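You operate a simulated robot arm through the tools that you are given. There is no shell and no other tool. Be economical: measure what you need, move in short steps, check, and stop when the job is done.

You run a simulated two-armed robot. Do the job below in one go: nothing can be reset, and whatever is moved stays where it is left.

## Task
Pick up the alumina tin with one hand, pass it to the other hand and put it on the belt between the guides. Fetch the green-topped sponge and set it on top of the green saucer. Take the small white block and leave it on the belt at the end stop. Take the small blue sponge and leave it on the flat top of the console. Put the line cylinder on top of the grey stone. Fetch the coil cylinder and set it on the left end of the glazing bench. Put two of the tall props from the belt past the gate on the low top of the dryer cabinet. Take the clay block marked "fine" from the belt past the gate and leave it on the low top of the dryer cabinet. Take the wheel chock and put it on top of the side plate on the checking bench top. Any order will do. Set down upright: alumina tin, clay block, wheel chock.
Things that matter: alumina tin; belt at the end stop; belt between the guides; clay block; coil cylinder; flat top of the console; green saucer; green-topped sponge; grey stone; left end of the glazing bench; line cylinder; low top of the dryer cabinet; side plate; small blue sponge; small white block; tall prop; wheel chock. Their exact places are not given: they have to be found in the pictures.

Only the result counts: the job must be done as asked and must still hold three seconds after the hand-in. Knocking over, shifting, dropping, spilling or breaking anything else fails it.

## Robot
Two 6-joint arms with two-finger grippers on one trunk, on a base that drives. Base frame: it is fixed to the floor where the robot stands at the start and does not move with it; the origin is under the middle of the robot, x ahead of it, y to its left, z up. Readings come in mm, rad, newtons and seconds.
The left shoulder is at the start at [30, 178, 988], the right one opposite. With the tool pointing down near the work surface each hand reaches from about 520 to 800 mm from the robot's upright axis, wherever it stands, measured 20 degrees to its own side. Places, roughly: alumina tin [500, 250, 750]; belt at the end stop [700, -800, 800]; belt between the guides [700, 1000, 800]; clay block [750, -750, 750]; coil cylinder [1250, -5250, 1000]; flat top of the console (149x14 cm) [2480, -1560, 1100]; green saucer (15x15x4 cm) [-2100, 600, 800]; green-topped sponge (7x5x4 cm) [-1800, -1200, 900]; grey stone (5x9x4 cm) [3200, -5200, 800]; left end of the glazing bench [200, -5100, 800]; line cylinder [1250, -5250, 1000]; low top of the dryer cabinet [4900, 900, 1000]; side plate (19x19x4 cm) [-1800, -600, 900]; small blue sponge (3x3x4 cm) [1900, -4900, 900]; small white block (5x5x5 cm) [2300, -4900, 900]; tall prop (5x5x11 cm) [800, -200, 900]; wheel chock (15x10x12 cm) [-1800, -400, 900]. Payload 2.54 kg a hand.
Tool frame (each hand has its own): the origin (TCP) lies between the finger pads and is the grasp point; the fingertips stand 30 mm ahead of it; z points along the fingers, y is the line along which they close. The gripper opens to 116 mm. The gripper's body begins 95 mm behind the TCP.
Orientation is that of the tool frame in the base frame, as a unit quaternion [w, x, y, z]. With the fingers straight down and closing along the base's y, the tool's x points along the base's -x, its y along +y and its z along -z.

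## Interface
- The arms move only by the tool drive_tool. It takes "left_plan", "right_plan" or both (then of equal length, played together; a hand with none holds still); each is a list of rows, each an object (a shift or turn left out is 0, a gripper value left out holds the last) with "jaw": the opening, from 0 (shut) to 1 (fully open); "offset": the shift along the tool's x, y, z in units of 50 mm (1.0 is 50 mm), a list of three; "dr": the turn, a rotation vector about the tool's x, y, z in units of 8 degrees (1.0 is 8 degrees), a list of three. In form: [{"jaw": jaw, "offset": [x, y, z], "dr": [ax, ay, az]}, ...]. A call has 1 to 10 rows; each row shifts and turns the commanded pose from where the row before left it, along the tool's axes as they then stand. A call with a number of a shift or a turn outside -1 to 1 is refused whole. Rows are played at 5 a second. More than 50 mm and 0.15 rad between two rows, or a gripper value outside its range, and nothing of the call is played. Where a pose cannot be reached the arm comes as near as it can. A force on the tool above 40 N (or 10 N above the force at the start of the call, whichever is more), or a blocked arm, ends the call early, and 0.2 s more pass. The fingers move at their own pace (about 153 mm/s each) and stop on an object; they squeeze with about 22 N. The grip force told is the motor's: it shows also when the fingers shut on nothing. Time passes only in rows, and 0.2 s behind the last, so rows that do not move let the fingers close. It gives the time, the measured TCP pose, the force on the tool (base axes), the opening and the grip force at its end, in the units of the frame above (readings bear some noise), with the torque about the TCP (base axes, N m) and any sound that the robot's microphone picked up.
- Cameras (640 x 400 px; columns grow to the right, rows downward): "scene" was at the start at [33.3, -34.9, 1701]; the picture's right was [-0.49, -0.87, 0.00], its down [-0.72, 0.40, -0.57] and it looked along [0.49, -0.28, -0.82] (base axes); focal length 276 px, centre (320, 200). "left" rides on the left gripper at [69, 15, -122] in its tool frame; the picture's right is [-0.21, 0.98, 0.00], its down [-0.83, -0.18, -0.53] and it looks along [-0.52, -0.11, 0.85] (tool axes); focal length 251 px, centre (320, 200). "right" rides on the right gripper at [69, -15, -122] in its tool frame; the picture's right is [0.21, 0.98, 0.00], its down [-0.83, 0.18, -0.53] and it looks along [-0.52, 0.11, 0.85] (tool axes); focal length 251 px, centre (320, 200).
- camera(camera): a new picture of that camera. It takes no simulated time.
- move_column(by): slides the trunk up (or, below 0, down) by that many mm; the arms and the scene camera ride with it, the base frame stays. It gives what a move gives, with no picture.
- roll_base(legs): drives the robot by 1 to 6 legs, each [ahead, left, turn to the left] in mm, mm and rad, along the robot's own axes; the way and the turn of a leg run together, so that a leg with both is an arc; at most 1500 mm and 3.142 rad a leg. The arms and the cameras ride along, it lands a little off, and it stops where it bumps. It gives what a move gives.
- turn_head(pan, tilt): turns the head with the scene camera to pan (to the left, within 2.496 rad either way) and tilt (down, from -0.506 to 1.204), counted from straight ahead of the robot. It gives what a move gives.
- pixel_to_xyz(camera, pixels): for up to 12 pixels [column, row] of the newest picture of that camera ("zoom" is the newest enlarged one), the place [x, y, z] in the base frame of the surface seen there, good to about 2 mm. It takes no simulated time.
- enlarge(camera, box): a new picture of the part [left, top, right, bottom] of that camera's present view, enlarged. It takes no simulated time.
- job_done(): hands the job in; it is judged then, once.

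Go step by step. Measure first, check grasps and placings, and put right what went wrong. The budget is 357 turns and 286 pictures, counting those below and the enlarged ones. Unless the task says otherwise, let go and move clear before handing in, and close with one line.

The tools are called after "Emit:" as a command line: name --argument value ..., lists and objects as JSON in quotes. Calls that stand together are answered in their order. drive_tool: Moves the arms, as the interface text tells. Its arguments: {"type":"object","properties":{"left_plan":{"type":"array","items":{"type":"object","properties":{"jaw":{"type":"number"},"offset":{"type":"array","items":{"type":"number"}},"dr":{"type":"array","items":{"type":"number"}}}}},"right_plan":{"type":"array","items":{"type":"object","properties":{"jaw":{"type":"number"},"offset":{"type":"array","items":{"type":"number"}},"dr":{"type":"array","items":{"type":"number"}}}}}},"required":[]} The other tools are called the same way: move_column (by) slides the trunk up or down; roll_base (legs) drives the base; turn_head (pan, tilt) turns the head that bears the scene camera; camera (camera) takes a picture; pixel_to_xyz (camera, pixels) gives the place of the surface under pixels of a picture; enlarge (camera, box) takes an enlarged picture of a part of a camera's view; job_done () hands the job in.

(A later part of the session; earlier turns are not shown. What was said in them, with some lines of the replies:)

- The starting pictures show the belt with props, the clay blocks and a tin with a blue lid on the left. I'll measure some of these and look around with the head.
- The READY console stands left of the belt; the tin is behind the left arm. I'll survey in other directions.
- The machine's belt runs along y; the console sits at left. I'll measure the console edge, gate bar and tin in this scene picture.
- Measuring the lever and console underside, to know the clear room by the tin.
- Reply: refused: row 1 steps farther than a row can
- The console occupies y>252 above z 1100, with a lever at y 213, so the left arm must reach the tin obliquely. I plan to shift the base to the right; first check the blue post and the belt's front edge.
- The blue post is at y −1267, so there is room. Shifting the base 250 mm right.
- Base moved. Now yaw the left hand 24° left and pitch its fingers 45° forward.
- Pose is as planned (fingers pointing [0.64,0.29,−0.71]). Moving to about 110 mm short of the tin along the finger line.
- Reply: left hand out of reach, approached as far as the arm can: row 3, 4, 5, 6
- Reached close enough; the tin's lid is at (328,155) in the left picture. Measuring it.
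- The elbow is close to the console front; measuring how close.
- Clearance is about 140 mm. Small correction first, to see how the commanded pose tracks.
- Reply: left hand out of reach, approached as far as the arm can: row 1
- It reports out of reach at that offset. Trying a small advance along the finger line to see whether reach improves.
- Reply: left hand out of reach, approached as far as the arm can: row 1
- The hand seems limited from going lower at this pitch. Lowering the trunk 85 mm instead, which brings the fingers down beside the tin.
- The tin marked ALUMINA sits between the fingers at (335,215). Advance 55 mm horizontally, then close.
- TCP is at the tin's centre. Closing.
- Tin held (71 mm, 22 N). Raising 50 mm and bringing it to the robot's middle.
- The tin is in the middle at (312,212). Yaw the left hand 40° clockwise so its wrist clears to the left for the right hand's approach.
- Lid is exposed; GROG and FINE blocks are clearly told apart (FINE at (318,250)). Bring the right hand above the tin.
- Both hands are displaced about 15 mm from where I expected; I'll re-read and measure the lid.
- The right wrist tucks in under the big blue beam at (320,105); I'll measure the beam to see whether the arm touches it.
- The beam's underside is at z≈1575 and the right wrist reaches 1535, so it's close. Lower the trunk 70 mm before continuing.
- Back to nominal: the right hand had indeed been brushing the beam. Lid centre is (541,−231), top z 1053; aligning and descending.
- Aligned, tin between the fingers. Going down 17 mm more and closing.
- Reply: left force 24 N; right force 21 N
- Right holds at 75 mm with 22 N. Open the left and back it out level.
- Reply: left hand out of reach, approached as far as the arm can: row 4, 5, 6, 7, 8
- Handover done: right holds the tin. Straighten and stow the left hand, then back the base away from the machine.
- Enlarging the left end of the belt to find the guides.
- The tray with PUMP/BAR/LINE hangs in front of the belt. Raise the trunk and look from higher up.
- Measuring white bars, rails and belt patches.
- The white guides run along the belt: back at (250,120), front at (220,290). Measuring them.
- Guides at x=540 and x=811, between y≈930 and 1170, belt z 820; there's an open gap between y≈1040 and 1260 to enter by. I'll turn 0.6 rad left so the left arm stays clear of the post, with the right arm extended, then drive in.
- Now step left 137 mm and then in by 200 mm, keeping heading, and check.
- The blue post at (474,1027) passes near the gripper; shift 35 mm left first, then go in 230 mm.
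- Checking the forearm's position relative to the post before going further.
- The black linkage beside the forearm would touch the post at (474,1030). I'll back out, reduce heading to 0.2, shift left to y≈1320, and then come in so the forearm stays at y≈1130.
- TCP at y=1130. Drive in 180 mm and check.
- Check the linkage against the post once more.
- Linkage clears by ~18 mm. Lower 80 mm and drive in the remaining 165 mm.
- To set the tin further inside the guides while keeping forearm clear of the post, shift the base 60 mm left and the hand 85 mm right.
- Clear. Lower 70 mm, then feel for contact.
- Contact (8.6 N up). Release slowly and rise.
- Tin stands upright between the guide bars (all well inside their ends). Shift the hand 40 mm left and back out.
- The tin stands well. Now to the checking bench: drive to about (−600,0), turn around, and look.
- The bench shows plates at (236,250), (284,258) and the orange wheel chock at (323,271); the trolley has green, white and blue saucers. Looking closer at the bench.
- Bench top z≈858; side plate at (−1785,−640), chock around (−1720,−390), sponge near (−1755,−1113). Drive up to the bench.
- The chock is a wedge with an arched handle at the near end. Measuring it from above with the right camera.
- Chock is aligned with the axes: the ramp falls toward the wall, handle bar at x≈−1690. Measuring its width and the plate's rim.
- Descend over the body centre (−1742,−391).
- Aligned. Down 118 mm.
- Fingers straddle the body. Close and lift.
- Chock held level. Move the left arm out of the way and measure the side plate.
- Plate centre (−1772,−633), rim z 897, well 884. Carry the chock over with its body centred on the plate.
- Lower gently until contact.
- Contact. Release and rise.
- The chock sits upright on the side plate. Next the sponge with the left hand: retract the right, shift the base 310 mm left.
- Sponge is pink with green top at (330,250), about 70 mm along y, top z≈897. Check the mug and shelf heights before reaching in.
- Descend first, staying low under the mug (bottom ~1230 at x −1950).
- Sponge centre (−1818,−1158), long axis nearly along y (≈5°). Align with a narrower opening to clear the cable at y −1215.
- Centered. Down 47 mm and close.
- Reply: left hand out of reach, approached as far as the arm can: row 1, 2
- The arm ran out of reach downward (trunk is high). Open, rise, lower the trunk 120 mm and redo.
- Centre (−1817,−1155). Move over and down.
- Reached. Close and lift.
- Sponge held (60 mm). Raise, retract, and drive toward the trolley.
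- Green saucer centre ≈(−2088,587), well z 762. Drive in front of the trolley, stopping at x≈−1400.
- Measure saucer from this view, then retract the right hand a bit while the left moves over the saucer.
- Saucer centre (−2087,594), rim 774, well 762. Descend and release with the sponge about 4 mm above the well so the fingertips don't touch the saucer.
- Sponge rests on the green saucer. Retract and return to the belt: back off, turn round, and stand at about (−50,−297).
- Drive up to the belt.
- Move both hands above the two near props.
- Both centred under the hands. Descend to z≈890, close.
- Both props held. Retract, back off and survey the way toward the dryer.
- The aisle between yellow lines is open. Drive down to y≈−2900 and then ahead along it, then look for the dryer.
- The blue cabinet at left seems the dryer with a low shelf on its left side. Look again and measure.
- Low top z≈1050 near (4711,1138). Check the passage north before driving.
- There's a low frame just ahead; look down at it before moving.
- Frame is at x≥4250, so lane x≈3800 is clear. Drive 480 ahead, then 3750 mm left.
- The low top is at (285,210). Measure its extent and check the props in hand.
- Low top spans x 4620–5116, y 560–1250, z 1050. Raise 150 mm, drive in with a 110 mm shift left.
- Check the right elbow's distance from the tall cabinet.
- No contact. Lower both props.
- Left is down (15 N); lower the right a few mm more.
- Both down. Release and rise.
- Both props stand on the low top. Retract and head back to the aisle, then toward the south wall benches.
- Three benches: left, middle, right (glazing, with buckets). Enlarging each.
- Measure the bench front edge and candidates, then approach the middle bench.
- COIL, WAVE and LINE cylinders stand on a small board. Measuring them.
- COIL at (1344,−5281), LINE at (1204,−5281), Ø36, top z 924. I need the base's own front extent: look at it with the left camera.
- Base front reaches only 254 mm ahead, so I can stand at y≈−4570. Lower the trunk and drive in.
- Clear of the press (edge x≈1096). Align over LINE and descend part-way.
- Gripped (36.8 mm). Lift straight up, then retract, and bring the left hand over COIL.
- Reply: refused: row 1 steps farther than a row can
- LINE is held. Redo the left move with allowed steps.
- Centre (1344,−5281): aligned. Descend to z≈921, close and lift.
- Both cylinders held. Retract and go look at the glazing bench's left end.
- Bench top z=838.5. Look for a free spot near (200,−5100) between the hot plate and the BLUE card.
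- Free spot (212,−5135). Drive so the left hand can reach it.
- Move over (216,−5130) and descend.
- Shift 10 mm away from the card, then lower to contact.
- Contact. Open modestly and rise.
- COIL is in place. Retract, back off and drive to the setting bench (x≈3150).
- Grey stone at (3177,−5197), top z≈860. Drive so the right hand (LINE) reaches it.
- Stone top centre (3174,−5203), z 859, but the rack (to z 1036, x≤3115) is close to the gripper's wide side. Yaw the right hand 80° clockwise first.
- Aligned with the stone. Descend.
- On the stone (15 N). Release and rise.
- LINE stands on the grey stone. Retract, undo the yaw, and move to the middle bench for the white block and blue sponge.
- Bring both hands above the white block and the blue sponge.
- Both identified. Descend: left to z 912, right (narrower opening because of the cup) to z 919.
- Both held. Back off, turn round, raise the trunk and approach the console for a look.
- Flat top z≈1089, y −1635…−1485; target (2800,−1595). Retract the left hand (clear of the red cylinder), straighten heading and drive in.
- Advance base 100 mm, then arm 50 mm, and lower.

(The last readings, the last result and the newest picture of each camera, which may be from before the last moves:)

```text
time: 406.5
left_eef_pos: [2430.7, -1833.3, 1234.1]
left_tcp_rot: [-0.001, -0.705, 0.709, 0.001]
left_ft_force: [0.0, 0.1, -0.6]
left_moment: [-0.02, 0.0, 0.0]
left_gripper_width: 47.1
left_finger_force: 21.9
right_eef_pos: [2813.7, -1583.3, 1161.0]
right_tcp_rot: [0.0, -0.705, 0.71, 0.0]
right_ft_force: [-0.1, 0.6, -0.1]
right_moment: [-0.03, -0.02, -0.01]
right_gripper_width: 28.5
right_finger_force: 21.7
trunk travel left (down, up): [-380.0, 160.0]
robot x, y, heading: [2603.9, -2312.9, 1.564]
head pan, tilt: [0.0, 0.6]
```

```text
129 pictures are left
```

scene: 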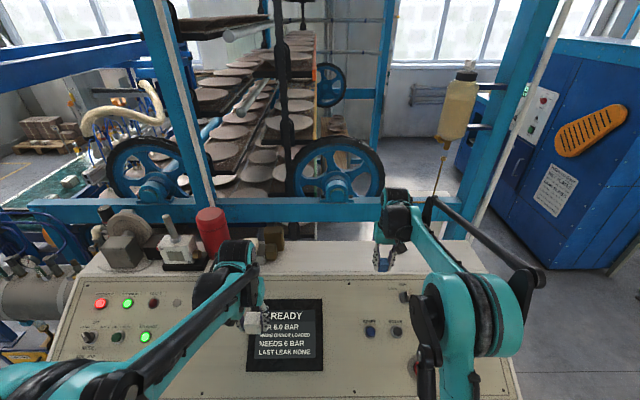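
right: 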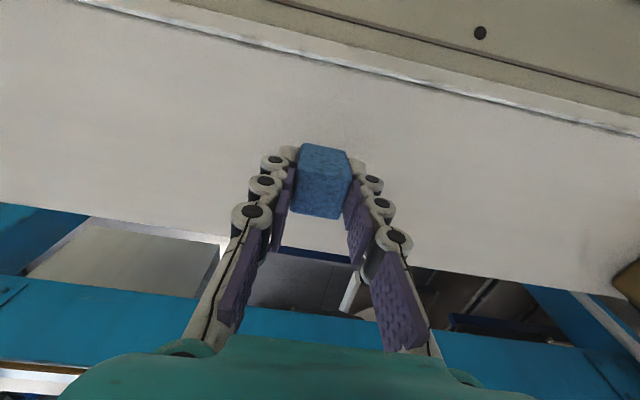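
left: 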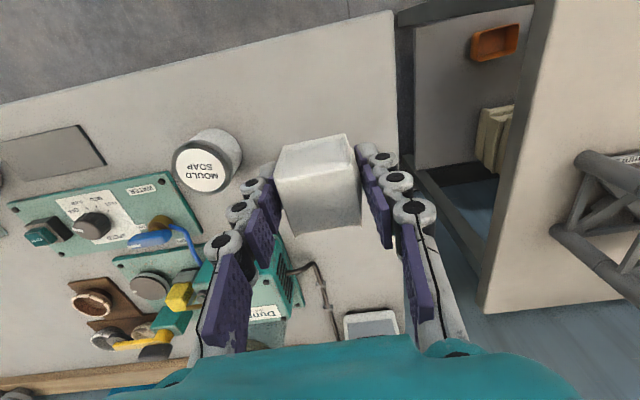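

Emit:
drive_tool --right_plan '[{"offset": [0, 0, 0.4]}, {"offset": [0, 0, 0.2]}, {"offset": [0, 0, 0.08]}, {"offset": [0, 0, 0.04]}]'

```text
time: 407.5
left_eef_pos: [2429.2, -1834.8, 1234.8]
left_tcp_rot: [0.0, -0.705, 0.71, 0.002]
left_ft_force: [0.3, 0.7, -1.2]
left_moment: [0.01, 0.0, -0.01]
left_gripper_width: 47.2
left_finger_force: 21.8
right_eef_pos: [2813.9, -1584.5, 1127.0]
right_tcp_rot: [0.001, -0.705, 0.709, 0.0]
right_ft_force: [-0.4, -0.1, -1.4]
right_moment: [0.02, -0.02, 0.02]
right_gripper_width: 28.4
right_finger_force: 21.8
trunk travel left (down, up): [-380.0, 160.0]
robot x, y, heading: [2601.6, -2316.9, 1.564]
head pan, tilt: [0.0, 0.6]
```

Emit:
drive_tool --right_plan '[{"offset": [0, 0, 0.04]}, {"offset": [0, 0, 0.04]}]'

```text
time: 408.1
left_eef_pos: [2431.0, -1835.6, 1236.2]
left_tcp_rot: [0.0, -0.706, 0.709, 0.0]
left_ft_force: [-0.3, 0.0, -0.6]
left_moment: [0.02, 0.0, -0.02]
left_gripper_width: 47.3
left_finger_force: 21.7
right_eef_pos: [2815.0, -1586.8, 1124.2]
right_tcp_rot: [0.001, -0.705, 0.709, 0.001]
right_ft_force: [0.1, 0.9, 7.0]
right_moment: [0.03, 0.0, 0.0]
right_gripper_width: 28.3
right_finger_force: 22.0
trunk travel left (down, up): [-380.0, 160.0]
robot x, y, heading: [2599.1, -2311.8, 1.56]
head pan, tilt: [0.0, 0.6]
```

Touching (7 N). Release and rise.

Emit:
drive_tool --right_plan '[{"jaw": 0.35}, {"jaw": 0.45}, {"offset": [0, 0, 0]}, {"offset": [0, 0, -0.4]}, {"offset": [0, 0, -0.9]}, {"offset": [0, 0, -0.9]}]'

Emit:
camera --camera "right"

```text
time: 409.5
left_eef_pos: [2430.1, -1835.4, 1235.8]
left_tcp_rot: [-0.001, -0.705, 0.709, 0.002]
left_ft_force: [0.8, 0.2, -1.8]
left_moment: [-0.02, 0.01, 0.0]
left_gripper_width: 47.3
left_finger_force: 21.5
right_eef_pos: [2814.2, -1586.5, 1235.2]
right_tcp_rot: [0.001, -0.704, 0.71, -0.001]
right_ft_force: [-0.5, -1.4, 0.5]
right_moment: [0.02, 0.01, 0.01]
right_gripper_width: 52.2
right_finger_force: 0.0
trunk travel left (down, up): [-380.0, 160.0]
robot x, y, heading: [2606.3, -2314.0, 1.558]
head pan, tilt: [0.0, 0.6]
```

```text
128 pictures are left
```

right: 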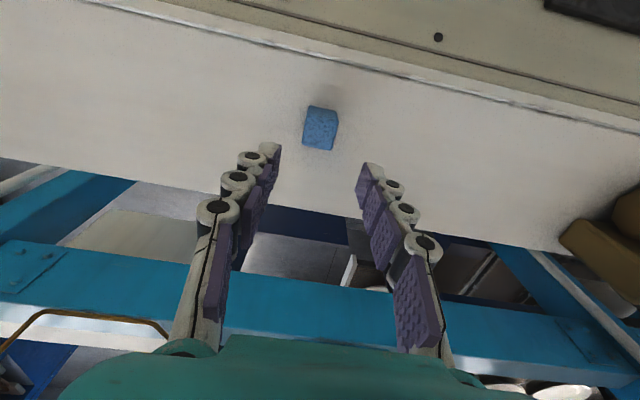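

Blue sponge is on the flat top. Retract, then travel to the belt with the white block.

Emit:
drive_tool --right_plan '[{"offset": [0.9, 0, 0]}, {"offset": [0.9, 0, 0]}, {"offset": [0.9, 0, 0]}, {"offset": [0.9, 0, 0]}, {"offset": [0.9, 0, 0]}, {"offset": [0.9, 0, 0]}]'

Emit:
roll_base --legs '[[-600, 0, 0.01], [0, 1500, 0], [0, 1500, 0], [0, 130, 0], [0, 0, -1.571]]'

Emit:
roll_base --legs '[[0, 1500, 0], [0, 650, 0]]'

Emit:
turn_head --pan 0.0 --tilt 0.7

Emit:
camera --camera "scene"

```text
time: 410.9
left_eef_pos: [2429.8, -1837.9, 1236.7]
left_tcp_rot: [0.0, -0.705, 0.709, 0.001]
left_ft_force: [-0.4, -1.0, -1.8]
left_moment: [0.02, -0.03, 0.0]
left_gripper_width: 47.0
left_finger_force: 22.4
right_eef_pos: [2810.4, -1859.8, 1232.8]
right_tcp_rot: [0.001, -0.705, 0.71, 0.0]
right_ft_force: [0.2, -1.2, 0.9]
right_moment: [0.04, 0.04, 0.01]
right_gripper_width: 52.3
right_finger_force: 0.1
trunk travel left (down, up): [-380.0, 160.0]
robot x, y, heading: [2606.9, -2314.8, 1.567]
head pan, tilt: [0.0, 0.6]
```

```text
time: 433.0
left_eef_pos: [-69.2, -2726.8, 1234.7]
left_tcp_rot: [0.001, -0.017, 1.0, 0.001]
left_ft_force: [0.0, 0.8, -1.2]
left_moment: [0.02, -0.01, -0.03]
left_gripper_width: 46.9
left_finger_force: 22.4
right_eef_pos: [-75.4, -3107.8, 1233.9]
right_tcp_rot: [0.0, -0.017, 1.0, -0.001]
right_ft_force: [-0.8, -0.9, -0.1]
right_moment: [0.01, 0.01, 0.02]
right_gripper_width: 52.2
right_finger_force: 0.0
trunk travel left (down, up): [-380.0, 160.0]
robot x, y, heading: [-541.7, -2918.4, 0.035]
head pan, tilt: [0.0, 0.6]
```

```text
time: 443.8
left_eef_pos: [-178.7, -541.3, 1235.0]
left_tcp_rot: [0.002, -0.029, 1.0, 0.0]
left_ft_force: [0.1, 0.1, -0.4]
left_moment: [-0.01, -0.05, 0.01]
left_gripper_width: 47.1
left_finger_force: 22.1
right_eef_pos: [-180.1, -921.0, 1232.4]
right_tcp_rot: [0.0, -0.029, 1.0, -0.001]
right_ft_force: [0.2, -0.5, 0.0]
right_moment: [-0.02, 0.0, -0.02]
right_gripper_width: 52.2
right_finger_force: 0.1
trunk travel left (down, up): [-380.0, 160.0]
robot x, y, heading: [-648.1, -745.7, 0.054]
head pan, tilt: [0.0, 0.6]
```

```text
time: 444.4
left_eef_pos: [-181.1, -540.7, 1235.9]
left_tcp_rot: [0.001, -0.029, 1.0, 0.001]
left_ft_force: [-0.4, 0.2, -0.6]
left_moment: [-0.06, -0.02, 0.01]
left_gripper_width: 47.0
left_finger_force: 22.1
right_eef_pos: [-178.8, -921.1, 1232.4]
right_tcp_rot: [0.001, -0.028, 1.0, -0.001]
right_ft_force: [-0.2, -0.8, -0.7]
right_moment: [0.0, 0.01, 0.01]
right_gripper_width: 52.1
right_finger_force: 0.0
trunk travel left (down, up): [-380.0, 160.0]
robot x, y, heading: [-649.3, -745.0, 0.058]
head pan, tilt: [0.0, 0.7]
```

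```text
127 pictures are left
```

scene: 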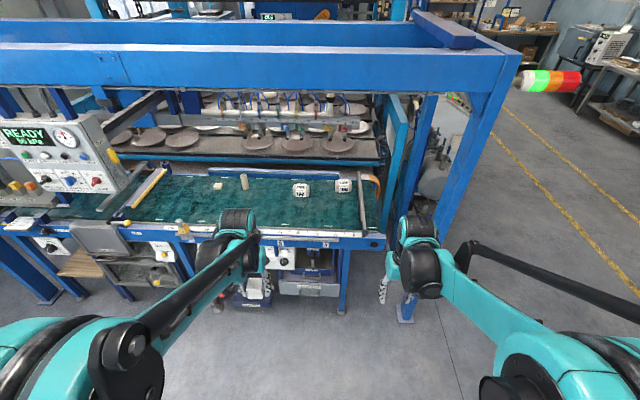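

Emit:
enlarge --camera "scene" --box '[270, 160, 410, 260]'

Emit:
pixel_to_xyz --camera "zoom" --pixels '[[415, 200], [425, 290], [395, 120], [400, 180], [405, 250], [340, 120], [140, 135], [440, 250], [350, 200], [380, 300], [360, 75], [450, 100]]'

```text
4.00 times, centred on (340, 210) of scene
```

zoom: 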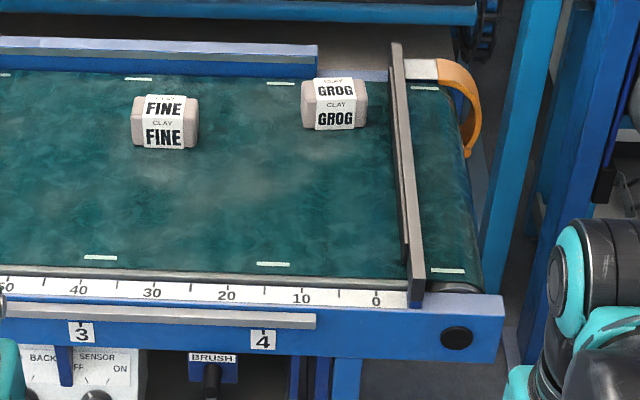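

```text
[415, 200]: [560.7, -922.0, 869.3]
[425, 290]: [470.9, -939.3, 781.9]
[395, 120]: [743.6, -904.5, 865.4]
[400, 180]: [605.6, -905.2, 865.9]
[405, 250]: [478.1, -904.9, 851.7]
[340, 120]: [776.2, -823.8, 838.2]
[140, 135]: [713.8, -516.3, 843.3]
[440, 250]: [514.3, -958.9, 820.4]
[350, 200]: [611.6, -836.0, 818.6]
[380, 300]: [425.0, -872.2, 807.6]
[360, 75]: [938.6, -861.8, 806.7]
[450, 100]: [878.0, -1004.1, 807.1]
```

End stop bar face is at y≈−903 (top z 868). Target for the white block: (640,−852). Lower trunk, straighten and drive up.

Emit:
move_column --by -170

Emit:
drive_tool --right_plan '[{"offset": [0.6, -0.6, 0]}, {"offset": [0.6, -0.6, 0]}]'

Emit:
roll_base --legs '[[0, 0, -0.056], [640, -20, 0]]'

Emit:
drive_tool --left_plan '[{"offset": [-0.42, -0.8, 0]}, {"offset": [-0.42, -0.8, 0]}, {"offset": [-0.42, -0.8, 0]}, {"offset": [-0.42, -0.8, 0]}, {"offset": [-0.42, -0.8, 0]}, {"offset": [-0.42, -0.8, 0]}]'

Emit:
camera --camera "left"

Emit:
camera --camera "scene"

```text
time: 446.4
left_eef_pos: [-180.7, -542.1, 1065.8]
left_tcp_rot: [0.002, -0.029, 1.0, 0.001]
left_ft_force: [0.0, -0.1, -1.2]
left_moment: [-0.01, 0.01, 0.0]
left_gripper_width: 47.1
left_finger_force: 21.8
right_eef_pos: [-178.7, -921.3, 1062.6]
right_tcp_rot: [-0.001, -0.028, 1.0, -0.001]
right_ft_force: [-0.2, 0.6, -0.7]
right_moment: [0.0, -0.01, 0.01]
right_gripper_width: 52.4
right_finger_force: 0.0
trunk travel left (down, up): [-210.0, 330.0]
robot x, y, heading: [-651.2, -742.5, 0.052]
head pan, tilt: [0.0, 0.7]
```

```text
time: 447.0
left_eef_pos: [-179.6, -540.9, 1066.3]
left_tcp_rot: [0.001, -0.029, 1.0, 0.002]
left_ft_force: [0.3, 0.8, -1.1]
left_moment: [-0.01, 0.02, 0.0]
left_gripper_width: 47.1
left_finger_force: 21.9
right_eef_pos: [-235.6, -984.8, 1062.6]
right_tcp_rot: [0.0, -0.027, 1.0, 0.0]
right_ft_force: [0.3, -0.8, 0.8]
right_moment: [-0.01, 0.0, 0.02]
right_gripper_width: 52.3
right_finger_force: 0.0
trunk travel left (down, up): [-210.0, 330.0]
robot x, y, heading: [-646.8, -745.5, 0.056]
head pan, tilt: [0.0, 0.7]
```

```text
time: 450.9
left_eef_pos: [461.8, -585.0, 1065.0]
left_tcp_rot: [0.0, -0.003, 1.0, 0.001]
left_ft_force: [0.1, 0.0, -1.0]
left_moment: [-0.02, 0.02, 0.01]
left_gripper_width: 47.1
left_finger_force: 22.0
right_eef_pos: [383.9, -1026.6, 1062.5]
right_tcp_rot: [0.0, -0.002, 1.0, 0.0]
right_ft_force: [-0.3, -0.3, 0.3]
right_moment: [0.03, -0.02, 0.03]
right_gripper_width: 52.3
right_finger_force: 0.1
trunk travel left (down, up): [-210.0, 330.0]
robot x, y, heading: [-16.8, -765.1, 0.0]
head pan, tilt: [0.0, 0.7]
```

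```text
time: 452.3
left_eef_pos: [589.6, -824.8, 1065.4]
left_tcp_rot: [0.0, -0.003, 1.0, 0.001]
left_ft_force: [0.8, -0.7, -1.3]
left_moment: [0.01, 0.04, -0.01]
left_gripper_width: 47.2
left_finger_force: 21.8
right_eef_pos: [383.9, -1025.3, 1062.3]
right_tcp_rot: [0.001, -0.001, 1.0, 0.0]
right_ft_force: [0.3, -0.7, -0.5]
right_moment: [0.0, 0.04, 0.0]
right_gripper_width: 52.4
right_finger_force: 0.0
trunk travel left (down, up): [-210.0, 330.0]
robot x, y, heading: [-16.8, -765.2, 0.002]
head pan, tilt: [0.0, 0.7]
```

```text
125 pictures are left
```

left: 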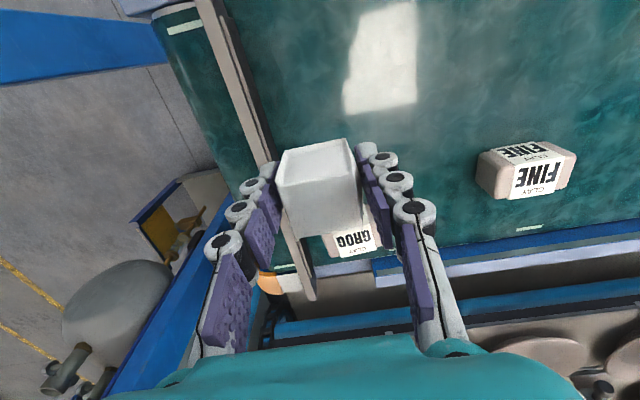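

```text
124 pictures are left
```

scene: 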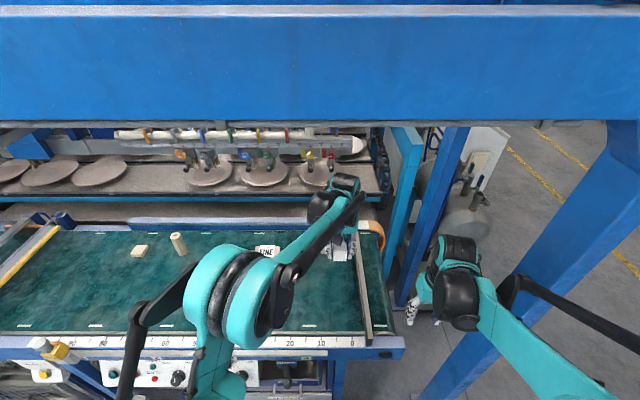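

Move to (622,−850) and lower.

Emit:
drive_tool --left_plan '[{"offset": [-0.64, -0.5, 0.3]}, {"offset": [0, 0, 0.9]}, {"offset": [0, 0, 0.9]}, {"offset": [0, 0, 0.9]}, {"offset": [0, 0, 0.9]}]'

Emit:
camera --camera "left"

```text
time: 453.5
left_eef_pos: [622.3, -850.2, 869.6]
left_tcp_rot: [0.0, -0.003, 1.0, 0.001]
left_ft_force: [0.6, 0.3, -1.9]
left_moment: [0.05, 0.03, 0.02]
left_gripper_width: 47.4
left_finger_force: 21.4
right_eef_pos: [384.3, -1026.0, 1062.1]
right_tcp_rot: [0.0, -0.002, 1.0, 0.0]
right_ft_force: [0.2, -0.2, -0.5]
right_moment: [-0.01, 0.03, 0.01]
right_gripper_width: 52.2
right_finger_force: 0.1
trunk travel left (down, up): [-210.0, 330.0]
robot x, y, heading: [-17.9, -762.8, -0.001]
head pan, tilt: [0.0, 0.7]
```

```text
123 pictures are left
```

left: 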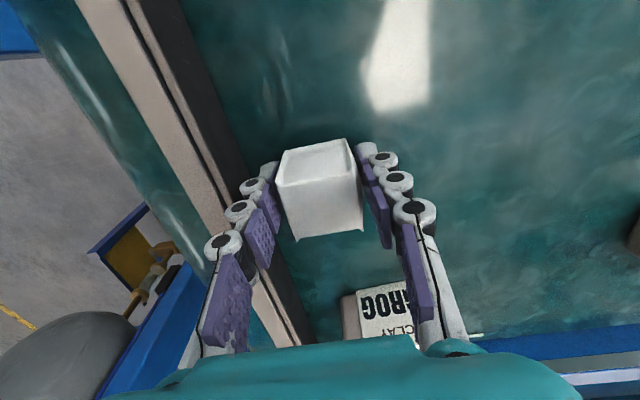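

Emit:
drive_tool --left_plan '[{"offset": [0, 0, 0.22]}, {"offset": [0, 0, 0.06]}, {"offset": [0, 0, 0.04]}]'

```text
time: 454.3
left_eef_pos: [621.0, -849.0, 853.2]
left_tcp_rot: [0.001, -0.003, 1.0, 0.0]
left_ft_force: [0.2, -0.1, -0.5]
left_moment: [0.02, -0.01, 0.03]
left_gripper_width: 47.0
left_finger_force: 21.5
right_eef_pos: [382.5, -1025.3, 1063.5]
right_tcp_rot: [0.0, -0.002, 1.0, -0.001]
right_ft_force: [-0.9, 0.3, 0.5]
right_moment: [-0.02, 0.03, -0.03]
right_gripper_width: 52.3
right_finger_force: 0.1
trunk travel left (down, up): [-210.0, 330.0]
robot x, y, heading: [-19.9, -763.1, -0.001]
head pan, tilt: [0.0, 0.7]
```

Emit:
drive_tool --left_plan '[{"offset": [0, 0, 0.04]}, {"offset": [0, 0, 0]}]'

```text
time: 454.9
left_eef_pos: [621.8, -849.9, 852.7]
left_tcp_rot: [0.0, -0.002, 1.0, 0.001]
left_ft_force: [0.2, 1.0, -1.0]
left_moment: [-0.02, 0.0, 0.01]
left_gripper_width: 47.1
left_finger_force: 22.1
right_eef_pos: [384.8, -1027.0, 1063.3]
right_tcp_rot: [0.0, -0.001, 1.0, -0.001]
right_ft_force: [-0.1, -0.6, -0.4]
right_moment: [0.0, 0.01, -0.05]
right_gripper_width: 52.1
right_finger_force: 0.0
trunk travel left (down, up): [-210.0, 330.0]
robot x, y, heading: [-19.4, -761.3, -0.002]
head pan, tilt: [0.0, 0.7]
```

About 1–2 mm up: release gently and rise.

Emit:
drive_tool --left_plan '[{"jaw": 0.47}, {"jaw": 0.52}, {"offset": [0, 0, 0]}, {"offset": [0, 0, -0.4]}, {"offset": [0, 0, -0.9]}, {"offset": [0, 0, -0.9]}, {"offset": [0, 0, -0.9]}, {"offset": [0, 0, -0.9]}]'

Emit:
camera --camera "left"

```text
time: 456.7
left_eef_pos: [620.8, -847.9, 1052.8]
left_tcp_rot: [0.002, -0.003, 1.0, 0.0]
left_ft_force: [0.2, 0.5, 0.6]
left_moment: [0.03, -0.01, 0.02]
left_gripper_width: 60.6
left_finger_force: 0.0
right_eef_pos: [383.3, -1026.9, 1063.1]
right_tcp_rot: [0.0, -0.001, 1.0, -0.001]
right_ft_force: [-0.8, -0.7, -0.2]
right_moment: [0.03, 0.01, 0.01]
right_gripper_width: 51.9
right_finger_force: 0.1
trunk travel left (down, up): [-210.0, 330.0]
robot x, y, heading: [-17.0, -766.8, 0.007]
head pan, tilt: [0.0, 0.7]
```

```text
122 pictures are left
```

left: 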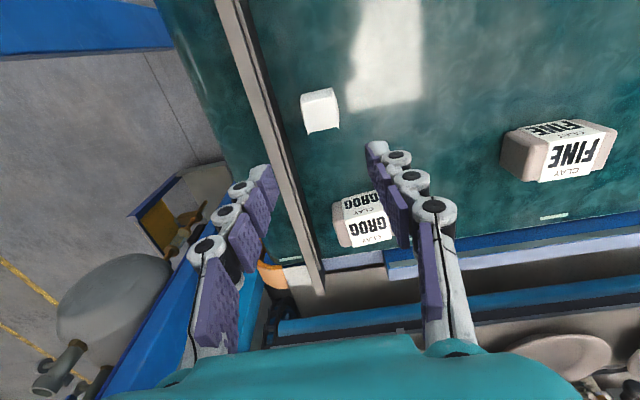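

White block sits on the belt by the end stop. Next FINE: move the left hand over it.

Emit:
drive_tool --left_plan '[{"offset": [-0.24, 0.86, 0], "jaw": 1}, {"offset": [-0.24, 0.86, 0]}, {"offset": [-0.24, 0.86, 0]}, {"offset": [-0.24, 0.86, 0]}, {"offset": [-0.24, 0.86, 0]}, {"offset": [-0.24, 0.86, 0]}, {"offset": [-0.24, 0.86, 0]}]'

Emit:
camera --camera "left"

```text
time: 458.3
left_eef_pos: [704.8, -547.3, 1051.6]
left_tcp_rot: [0.001, -0.001, 1.0, 0.0]
left_ft_force: [0.2, -0.6, -0.5]
left_moment: [-0.01, -0.01, -0.01]
left_gripper_width: 115.9
left_finger_force: 0.0
right_eef_pos: [385.2, -1025.6, 1062.9]
right_tcp_rot: [0.0, -0.001, 1.0, -0.002]
right_ft_force: [0.7, 0.8, 0.0]
right_moment: [-0.02, 0.01, 0.02]
right_gripper_width: 52.0
right_finger_force: 0.0
trunk travel left (down, up): [-210.0, 330.0]
robot x, y, heading: [-20.8, -766.3, 0.006]
head pan, tilt: [0.0, 0.7]
```

```text
121 pictures are left
```

left: 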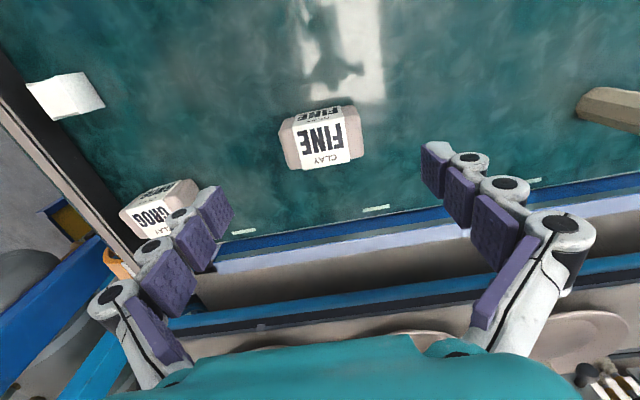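

Emit:
pixel_to_xyz --camera "left" --pixels '[[322, 142], [290, 142], [355, 140], [318, 120], [326, 162], [282, 140], [360, 125], [300, 165], [295, 125]]'

Emit:
enlarge --camera "left" --box '[260, 90, 380, 190]'

```text
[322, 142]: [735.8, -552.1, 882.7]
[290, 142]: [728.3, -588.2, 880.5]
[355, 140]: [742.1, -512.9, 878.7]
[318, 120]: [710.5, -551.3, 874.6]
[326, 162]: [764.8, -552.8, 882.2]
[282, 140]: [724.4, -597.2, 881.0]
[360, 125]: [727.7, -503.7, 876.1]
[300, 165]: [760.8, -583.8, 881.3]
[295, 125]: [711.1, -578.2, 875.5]
```

```text
4.00 times, centred on (320, 140) of left
```

zoom: 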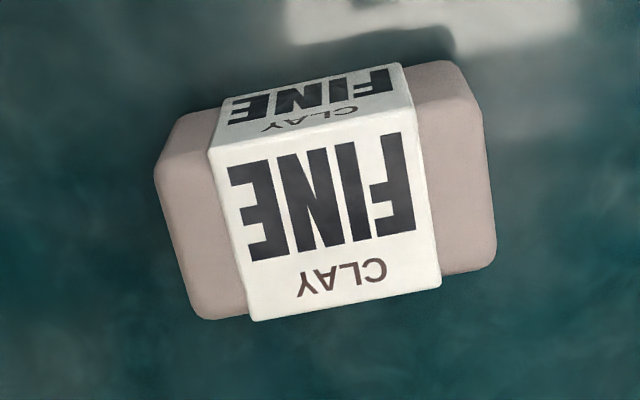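

FINE spans y −600…−503 and x 707…768 (61 mm), top z 882. I'll grip across x: move base 50 mm forward and yaw the left hand 90°.

Emit:
roll_base --legs '[[50, 0, -0.005]]'

Emit:
drive_tool --left_plan '[{"dr": [0, 0, -1]}, {"dr": [0, 0, -1]}, {"dr": [0, 0, -1]}, {"dr": [0, 0, -1]}, {"dr": [0, 0, -1]}, {"dr": [0, 0, -1]}, {"dr": [0, 0, -1]}, {"dr": [0, 0, -1]}, {"dr": [0, 0, -1]}, {"dr": [0, 0, -1]}]'

Emit:
drive_tool --left_plan '[{"dr": [0, 0, -0.7]}, {"dr": [0, 0, -0.55]}]'

Emit:
camera --camera "left"

```text
time: 459.2
left_eef_pos: [756.2, -552.7, 1049.6]
left_tcp_rot: [0.0, 0.0, 1.0, 0.001]
left_ft_force: [1.2, 0.3, 0.8]
left_moment: [0.0, 0.1, 0.0]
left_gripper_width: 116.2
left_finger_force: 0.0
right_eef_pos: [433.4, -1027.8, 1062.6]
right_tcp_rot: [0.0, 0.001, 1.0, -0.001]
right_ft_force: [0.7, 0.2, -0.3]
right_moment: [0.03, 0.05, 0.01]
right_gripper_width: 52.2
right_finger_force: 0.0
trunk travel left (down, up): [-210.0, 330.0]
robot x, y, heading: [36.1, -765.7, -0.004]
head pan, tilt: [0.0, 0.7]
```

```text
time: 461.4
left_eef_pos: [756.2, -551.4, 1052.0]
left_tcp_rot: [0.001, -0.644, 0.765, 0.001]
left_ft_force: [0.2, 0.0, -0.3]
left_moment: [-0.02, -0.03, 0.02]
left_gripper_width: 116.0
left_finger_force: 0.1
right_eef_pos: [431.2, -1026.7, 1064.4]
right_tcp_rot: [0.0, 0.001, 1.0, 0.0]
right_ft_force: [0.7, -1.0, -0.1]
right_moment: [-0.01, -0.02, 0.0]
right_gripper_width: 51.9
right_finger_force: 0.0
trunk travel left (down, up): [-210.0, 330.0]
robot x, y, heading: [32.6, -762.3, -0.001]
head pan, tilt: [0.0, 0.7]
```

```text
time: 462.1
left_eef_pos: [756.0, -551.0, 1051.4]
left_tcp_rot: [-0.001, 0.707, -0.707, 0.0]
left_ft_force: [-0.2, 0.4, 0.3]
left_moment: [0.02, 0.01, 0.01]
left_gripper_width: 115.8
left_finger_force: 0.0
right_eef_pos: [431.2, -1027.1, 1063.1]
right_tcp_rot: [0.0, 0.001, 1.0, -0.002]
right_ft_force: [0.4, 0.2, 0.2]
right_moment: [-0.02, -0.03, 0.03]
right_gripper_width: 52.1
right_finger_force: 0.0
trunk travel left (down, up): [-210.0, 330.0]
robot x, y, heading: [30.8, -764.2, -0.001]
head pan, tilt: [0.0, 0.7]
```

```text
119 pictures are left
```

left: 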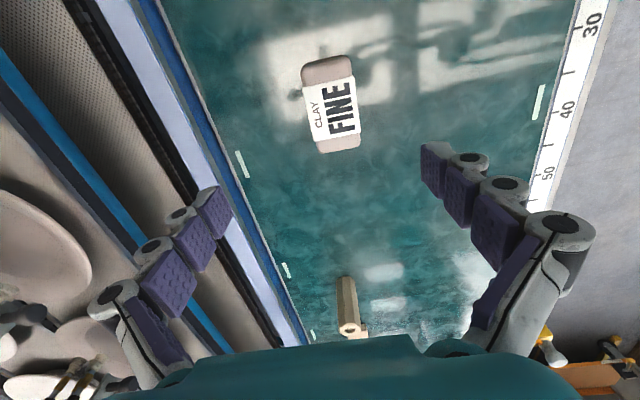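

Emit:
drive_tool --left_plan '[{"offset": [0, 0.36, 0.9], "jaw": 0.85}, {"offset": [0, 0, 0.9]}, {"offset": [0, 0, 0.9]}]'

Emit:
camera --camera "left"

Emit:
pixel_to_xyz --camera "left" --pixels '[[320, 160], [320, 90], [320, 200]]'

```text
time: 462.9
left_eef_pos: [735.7, -550.3, 914.2]
left_tcp_rot: [0.001, -0.707, 0.707, 0.0]
left_ft_force: [-0.3, -0.6, -0.1]
left_moment: [0.0, 0.01, -0.01]
left_gripper_width: 98.5
left_finger_force: 0.1
right_eef_pos: [431.9, -1027.0, 1062.7]
right_tcp_rot: [0.001, 0.002, 1.0, -0.001]
right_ft_force: [0.3, -0.4, -0.2]
right_moment: [0.0, 0.01, -0.02]
right_gripper_width: 52.1
right_finger_force: 0.1
trunk travel left (down, up): [-210.0, 330.0]
robot x, y, heading: [31.5, -762.1, -0.001]
head pan, tilt: [0.0, 0.7]
```

```text
118 pictures are left
```

left: 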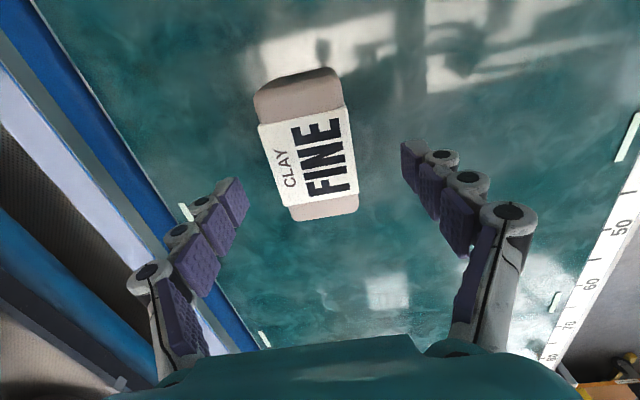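

```text
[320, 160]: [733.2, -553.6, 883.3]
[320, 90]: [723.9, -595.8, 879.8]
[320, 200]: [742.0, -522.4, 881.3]
```

Emit:
drive_tool --left_plan '[{"offset": [0.02, -0.04, 0.5]}, {"offset": [0, 0, 0.48]}, {"jaw": 0.4}, {"jaw": 0}, {"jaw": 0}, {"jaw": 0}]'

Emit:
drive_tool --left_plan '[{"offset": [0, 0, -0.4]}, {"offset": [0, 0, -0.8]}, {"offset": [0, 0, -0.9]}, {"offset": [0, 0, -0.9]}, {"offset": [0, 0, -0.9]}]'

Emit:
camera --camera "left"

```text
time: 464.2
left_eef_pos: [739.2, -552.7, 867.2]
left_tcp_rot: [-0.002, 0.707, -0.707, 0.0]
left_ft_force: [10.4, 0.2, 7.6]
left_moment: [0.12, -0.56, -0.2]
left_gripper_width: 54.6
left_finger_force: 22.4
right_eef_pos: [433.6, -1027.8, 1063.6]
right_tcp_rot: [0.0, 0.001, 1.0, -0.001]
right_ft_force: [0.0, -0.3, 0.6]
right_moment: [0.02, 0.01, -0.03]
right_gripper_width: 52.3
right_finger_force: 0.0
trunk travel left (down, up): [-210.0, 330.0]
robot x, y, heading: [31.3, -766.1, -0.005]
head pan, tilt: [0.0, 0.7]
```

```text
time: 465.4
left_eef_pos: [737.9, -553.2, 1063.5]
left_tcp_rot: [0.001, -0.707, 0.707, 0.0]
left_ft_force: [-0.3, -0.3, -5.5]
left_moment: [0.02, -0.02, 0.01]
left_gripper_width: 54.4
left_finger_force: 22.0
right_eef_pos: [431.6, -1025.8, 1063.1]
right_tcp_rot: [0.0, 0.001, 1.0, -0.001]
right_ft_force: [-0.2, -0.2, -0.3]
right_moment: [0.01, -0.03, 0.0]
right_gripper_width: 52.5
right_finger_force: 0.2
trunk travel left (down, up): [-210.0, 330.0]
robot x, y, heading: [33.1, -762.8, -0.005]
head pan, tilt: [0.0, 0.7]
```

```text
117 pictures are left
```

left: 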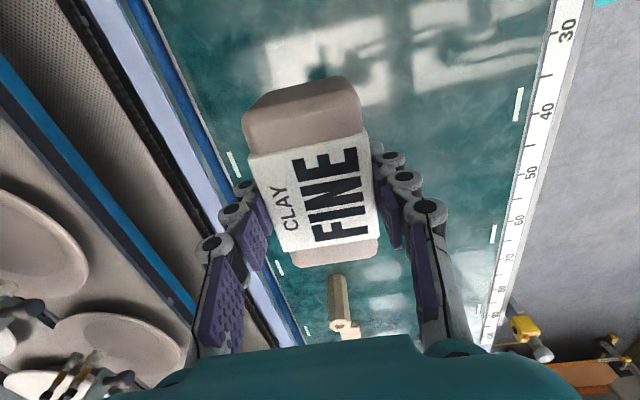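

FINE held (5.5 N weight, firm). Retract the left hand, back off and go round to the dryer again.

Emit:
drive_tool --left_plan '[{"offset": [0.2, 0.9, -0.1]}, {"offset": [0.2, 0.9, -0.1]}, {"offset": [0.2, 0.9, -0.1]}, {"offset": [0.2, 0.9, 0]}, {"offset": [0.2, 0.9, 0]}]'

Emit:
roll_base --legs '[[-560, 0, 0.004], [0, -1500, 0], [0, -640, 0]]'

Emit:
camera --camera "left"

```text
time: 466.6
left_eef_pos: [511.9, -603.0, 1078.5]
left_tcp_rot: [-0.002, 0.707, -0.707, 0.001]
left_ft_force: [-0.5, -1.7, -5.7]
left_moment: [0.03, -0.04, 0.0]
left_gripper_width: 54.4
left_finger_force: 22.1
right_eef_pos: [430.9, -1027.7, 1064.6]
right_tcp_rot: [0.002, 0.001, 1.0, -0.001]
right_ft_force: [-0.3, 0.4, 0.5]
right_moment: [-0.01, -0.01, -0.03]
right_gripper_width: 51.9
right_finger_force: 0.1
trunk travel left (down, up): [-210.0, 330.0]
robot x, y, heading: [33.4, -760.1, 0.001]
head pan, tilt: [0.0, 0.7]
```

```text
time: 480.2
left_eef_pos: [-18.2, -2753.2, 1078.7]
left_tcp_rot: [-0.001, 0.713, -0.701, 0.0]
left_ft_force: [-1.2, 0.0, -5.4]
left_moment: [0.04, 0.02, 0.03]
left_gripper_width: 54.5
left_finger_force: 22.1
right_eef_pos: [-94.6, -3181.2, 1064.7]
right_tcp_rot: [-0.001, -0.008, 1.0, 0.0]
right_ft_force: [0.6, -0.6, -0.6]
right_moment: [0.08, 0.01, 0.02]
right_gripper_width: 52.1
right_finger_force: 0.1
trunk travel left (down, up): [-210.0, 330.0]
robot x, y, heading: [-497.4, -2924.0, 0.016]
head pan, tilt: [0.0, 0.7]
```

```text
116 pictures are left
```

left: 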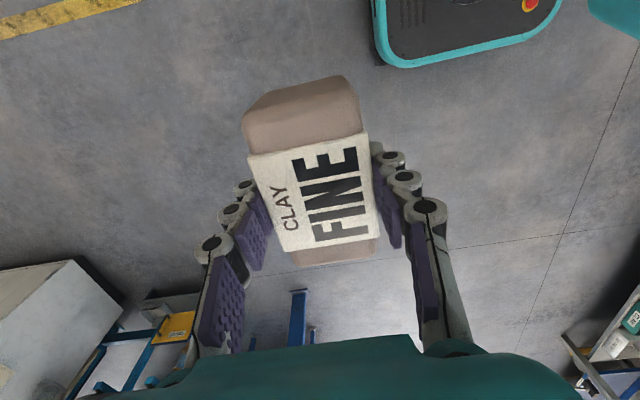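

Emit:
roll_base --legs '[[0, 0, -0.016], [1500, 0, 0], [1500, 0, 0], [1280, 0, 0]]'

```text
time: 500.9
left_eef_pos: [4241.5, -2697.5, 1077.5]
left_tcp_rot: [-0.001, 0.721, -0.693, 0.0]
left_ft_force: [0.6, -0.1, -6.6]
left_moment: [-0.02, 0.01, 0.01]
left_gripper_width: 54.3
left_finger_force: 22.1
right_eef_pos: [4177.1, -3127.2, 1063.4]
right_tcp_rot: [0.0, -0.019, 1.0, -0.001]
right_ft_force: [0.1, -1.3, 0.3]
right_moment: [-0.01, 0.01, 0.0]
right_gripper_width: 52.3
right_finger_force: 0.1
trunk travel left (down, up): [-210.0, 330.0]
robot x, y, heading: [3769.6, -2878.9, 0.037]
head pan, tilt: [0.0, 0.7]
```

Emit:
roll_base --legs '[[0, 0, -0.037], [0, 1500, 0], [0, 1500, 0], [0, 650, 0]]'

Emit:
move_column --by 150

Emit:
camera --camera "scene"

```text
time: 518.9
left_eef_pos: [4207.1, 912.6, 1078.6]
left_tcp_rot: [-0.002, 0.714, -0.701, 0.0]
left_ft_force: [-0.3, 0.3, -5.8]
left_moment: [0.0, -0.01, 0.0]
left_gripper_width: 54.6
left_finger_force: 22.0
right_eef_pos: [4133.5, 485.6, 1063.3]
right_tcp_rot: [0.0, -0.009, 1.0, 0.0]
right_ft_force: [1.0, 1.1, 0.5]
right_moment: [0.01, 0.02, -0.02]
right_gripper_width: 52.3
right_finger_force: 0.0
trunk travel left (down, up): [-210.0, 330.0]
robot x, y, heading: [3728.2, 736.5, 0.02]
head pan, tilt: [0.0, 0.7]
```

```text
time: 520.6
left_eef_pos: [4207.4, 911.7, 1227.0]
left_tcp_rot: [-0.001, 0.714, -0.7, 0.0]
left_ft_force: [-0.1, 0.4, -6.2]
left_moment: [0.0, -0.02, 0.0]
left_gripper_width: 54.6
left_finger_force: 22.0
right_eef_pos: [4132.9, 483.8, 1213.2]
right_tcp_rot: [0.0, -0.009, 1.0, -0.001]
right_ft_force: [0.4, -0.5, -0.1]
right_moment: [0.02, -0.03, -0.01]
right_gripper_width: 51.9
right_finger_force: 0.0
trunk travel left (down, up): [-360.0, 180.0]
robot x, y, heading: [3730.2, 743.7, 0.021]
head pan, tilt: [0.0, 0.7]
```

```text
115 pictures are left
```

scene: 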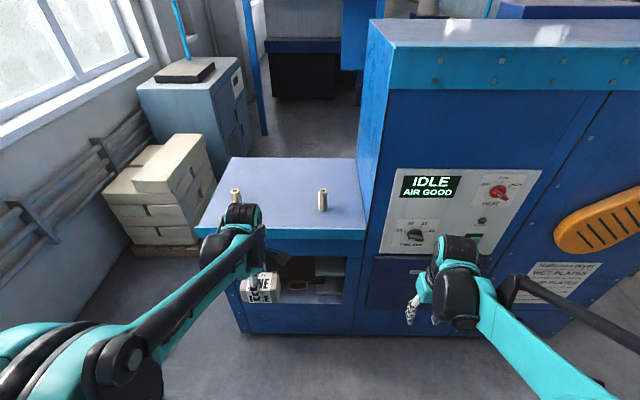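

Both props stand at (235,195) and (322,200). Retract the right hand, then drive in 370 mm.

Emit:
drive_tool --right_plan '[{"offset": [0.9, 0, 0]}, {"offset": [0.9, 0, 0]}]'

Emit:
roll_base --legs '[[0, 0, -0.02], [370, 30, 0]]'

Emit:
drive_tool --left_plan '[{"offset": [0, -0.9, 0]}, {"offset": [0, -0.9, 0]}, {"offset": [0, -0.9, 0]}]'

Emit:
camera --camera "scene"

Emit:
camera --camera "left"

```text
time: 521.2
left_eef_pos: [4204.7, 913.0, 1228.1]
left_tcp_rot: [-0.001, 0.714, -0.7, 0.0]
left_ft_force: [0.1, -0.3, -5.9]
left_moment: [-0.02, -0.06, 0.0]
left_gripper_width: 54.1
left_finger_force: 21.8
right_eef_pos: [4041.7, 483.1, 1214.4]
right_tcp_rot: [0.0, -0.009, 1.0, -0.001]
right_ft_force: [-0.6, 0.0, 0.2]
right_moment: [-0.01, -0.05, -0.03]
right_gripper_width: 52.3
right_finger_force: 0.1
trunk travel left (down, up): [-360.0, 180.0]
robot x, y, heading: [3730.0, 743.6, 0.018]
head pan, tilt: [0.0, 0.7]
```

```text
time: 523.9
left_eef_pos: [4575.0, 926.9, 1229.0]
left_tcp_rot: [0.001, -0.706, 0.708, 0.0]
left_ft_force: [0.4, -0.5, -5.6]
left_moment: [0.01, 0.03, -0.01]
left_gripper_width: 54.4
left_finger_force: 21.6
right_eef_pos: [4401.8, 502.9, 1212.8]
right_tcp_rot: [-0.001, 0.004, 1.0, -0.001]
right_ft_force: [0.3, -0.2, -0.6]
right_moment: [0.0, 0.04, 0.02]
right_gripper_width: 52.2
right_finger_force: 0.0
trunk travel left (down, up): [-360.0, 180.0]
robot x, y, heading: [4097.7, 768.5, -0.008]
head pan, tilt: [0.0, 0.7]
```

```text
time: 524.7
left_eef_pos: [4712.4, 928.3, 1227.8]
left_tcp_rot: [0.0, -0.705, 0.709, 0.0]
left_ft_force: [0.9, 0.6, -6.2]
left_moment: [0.01, 0.04, 0.03]
left_gripper_width: 54.4
left_finger_force: 22.1
right_eef_pos: [4403.2, 503.8, 1212.9]
right_tcp_rot: [-0.001, 0.003, 1.0, -0.001]
right_ft_force: [0.9, -0.7, -0.4]
right_moment: [-0.03, 0.08, -0.02]
right_gripper_width: 52.2
right_finger_force: 0.0
trunk travel left (down, up): [-360.0, 180.0]
robot x, y, heading: [4093.0, 769.6, -0.002]
head pan, tilt: [0.0, 0.7]
```

```text
114 pictures are left
```

scene: 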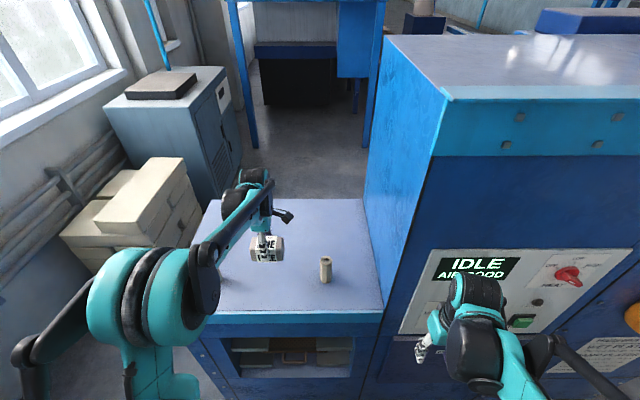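

```text
113 pictures are left
```

left: 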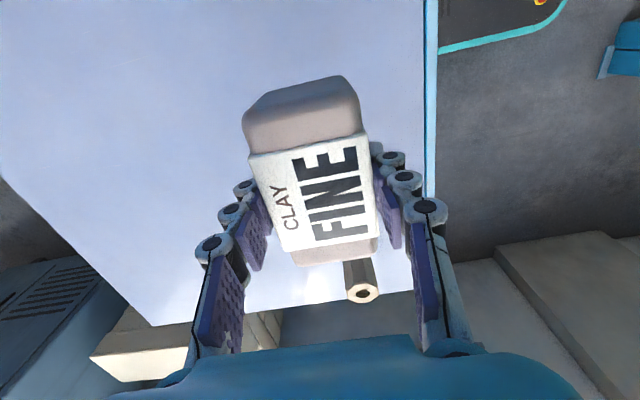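

Clear of the props. Lower.

Emit:
drive_tool --left_plan '[{"offset": [0, 0, 0.8]}, {"offset": [0, 0, 0.8]}, {"offset": [0, 0, 0.7]}, {"offset": [0, 0, 0.16]}, {"offset": [0, 0, 0.08]}]'

```text
time: 525.9
left_eef_pos: [4709.2, 928.5, 1102.3]
left_tcp_rot: [0.002, -0.705, 0.709, 0.0]
left_ft_force: [0.8, 0.0, -6.2]
left_moment: [-0.03, -0.05, -0.01]
left_gripper_width: 54.4
left_finger_force: 22.0
right_eef_pos: [4402.4, 502.7, 1214.0]
right_tcp_rot: [0.0, 0.004, 1.0, -0.001]
right_ft_force: [0.3, 0.7, -0.9]
right_moment: [-0.01, 0.02, 0.01]
right_gripper_width: 52.2
right_finger_force: 0.1
trunk travel left (down, up): [-360.0, 180.0]
robot x, y, heading: [4093.0, 768.6, -0.008]
head pan, tilt: [0.0, 0.7]
```

Emit:
drive_tool --left_plan '[{"offset": [0, 0, 0.06]}, {"offset": [0, 0, 0.04]}, {"offset": [0, 0, 0.04]}]'

```text
time: 526.7
left_eef_pos: [4709.0, 928.0, 1095.2]
left_tcp_rot: [0.001, -0.706, 0.708, -0.001]
left_ft_force: [4.4, 1.6, 17.1]
left_moment: [0.09, -0.17, 0.01]
left_gripper_width: 54.7
left_finger_force: 22.4
right_eef_pos: [4400.0, 503.0, 1213.6]
right_tcp_rot: [0.001, 0.003, 1.0, 0.0]
right_ft_force: [-0.1, 0.6, -0.4]
right_moment: [0.01, 0.04, 0.01]
right_gripper_width: 52.2
right_finger_force: 0.1
trunk travel left (down, up): [-360.0, 180.0]
robot x, y, heading: [4091.4, 765.9, -0.007]
head pan, tilt: [0.0, 0.7]
```

Down. Release and rise.

Emit:
drive_tool --left_plan '[{"jaw": 0.65}, {"jaw": 0.75}, {"offset": [0, 0, 0]}, {"offset": [0, 0, -0.4]}, {"offset": [0, 0, -0.9]}, {"offset": [0, 0, -0.9]}, {"offset": [0, 0, -0.9]}]'

Emit:
drive_tool --left_plan '[{"offset": [0, 0.9, 0]}, {"offset": [0, 0.9, 0]}, {"offset": [0, 0.9, 0]}, {"offset": [0, 0.9, 0]}]'

Emit:
roll_base --legs '[[-250, 0, 0]]'

Emit:
enlarge --camera "scene" --box '[180, 120, 420, 280]'

```text
time: 528.3
left_eef_pos: [4707.7, 928.2, 1250.7]
left_tcp_rot: [0.002, -0.705, 0.709, -0.001]
left_ft_force: [-0.3, -0.6, 0.6]
left_moment: [-0.01, 0.02, -0.01]
left_gripper_width: 87.2
left_finger_force: 0.1
right_eef_pos: [4399.9, 502.8, 1214.3]
right_tcp_rot: [-0.001, 0.003, 1.0, 0.0]
right_ft_force: [-0.3, -0.2, 0.1]
right_moment: [0.0, 0.03, -0.01]
right_gripper_width: 52.0
right_finger_force: 0.1
trunk travel left (down, up): [-360.0, 180.0]
robot x, y, heading: [4091.8, 768.4, -0.007]
head pan, tilt: [0.0, 0.7]
```

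```text
time: 529.3
left_eef_pos: [4526.8, 928.1, 1250.3]
left_tcp_rot: [0.002, -0.705, 0.709, -0.001]
left_ft_force: [-0.6, 0.2, 0.0]
left_moment: [-0.02, -0.06, 0.01]
left_gripper_width: 86.9
left_finger_force: 0.0
right_eef_pos: [4397.8, 502.2, 1213.8]
right_tcp_rot: [0.001, 0.003, 1.0, -0.001]
right_ft_force: [-0.8, 0.5, 1.1]
right_moment: [0.0, -0.03, 0.01]
right_gripper_width: 52.2
right_finger_force: 0.1
trunk travel left (down, up): [-360.0, 180.0]
robot x, y, heading: [4092.4, 768.8, -0.009]
head pan, tilt: [0.0, 0.7]
```

```text
time: 531.1
left_eef_pos: [4278.2, 929.2, 1248.8]
left_tcp_rot: [0.001, -0.704, 0.71, 0.0]
left_ft_force: [-0.3, 0.4, 0.1]
left_moment: [0.02, 0.02, -0.02]
left_gripper_width: 87.2
left_finger_force: 0.0
right_eef_pos: [4144.9, 504.4, 1213.7]
right_tcp_rot: [0.001, 0.005, 1.0, 0.0]
right_ft_force: [0.0, 0.4, -0.2]
right_moment: [0.0, -0.01, 0.01]
right_gripper_width: 52.2
right_finger_force: 0.1
trunk travel left (down, up): [-360.0, 180.0]
robot x, y, heading: [3842.5, 765.6, -0.013]
head pan, tilt: [0.0, 0.7]
```

```text
2.50 times, centred on (300, 200) of scene
```

zoom: 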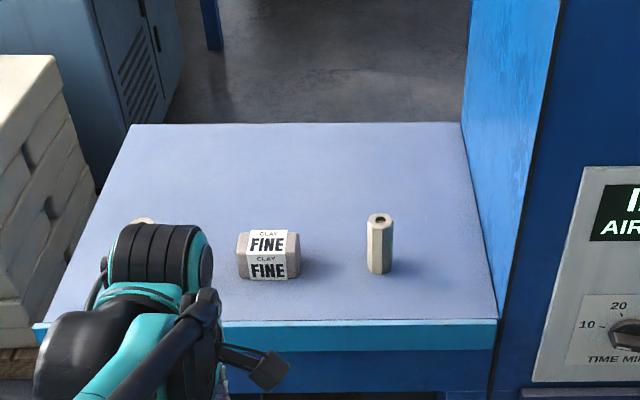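

All the items are placed: FINE and both props are on the dryer's low top, and each of the others was checked by picture when I set it down. Both hands are empty and clear, so I am handing in.

Emit:
job_done

```text
The job is handed in.
```

All nine tasks are done and the job is handed in; the coil cylinder stands between the hot plate and the "BLUE" card, and the white block stands about 30 mm short of the end-stop bar.
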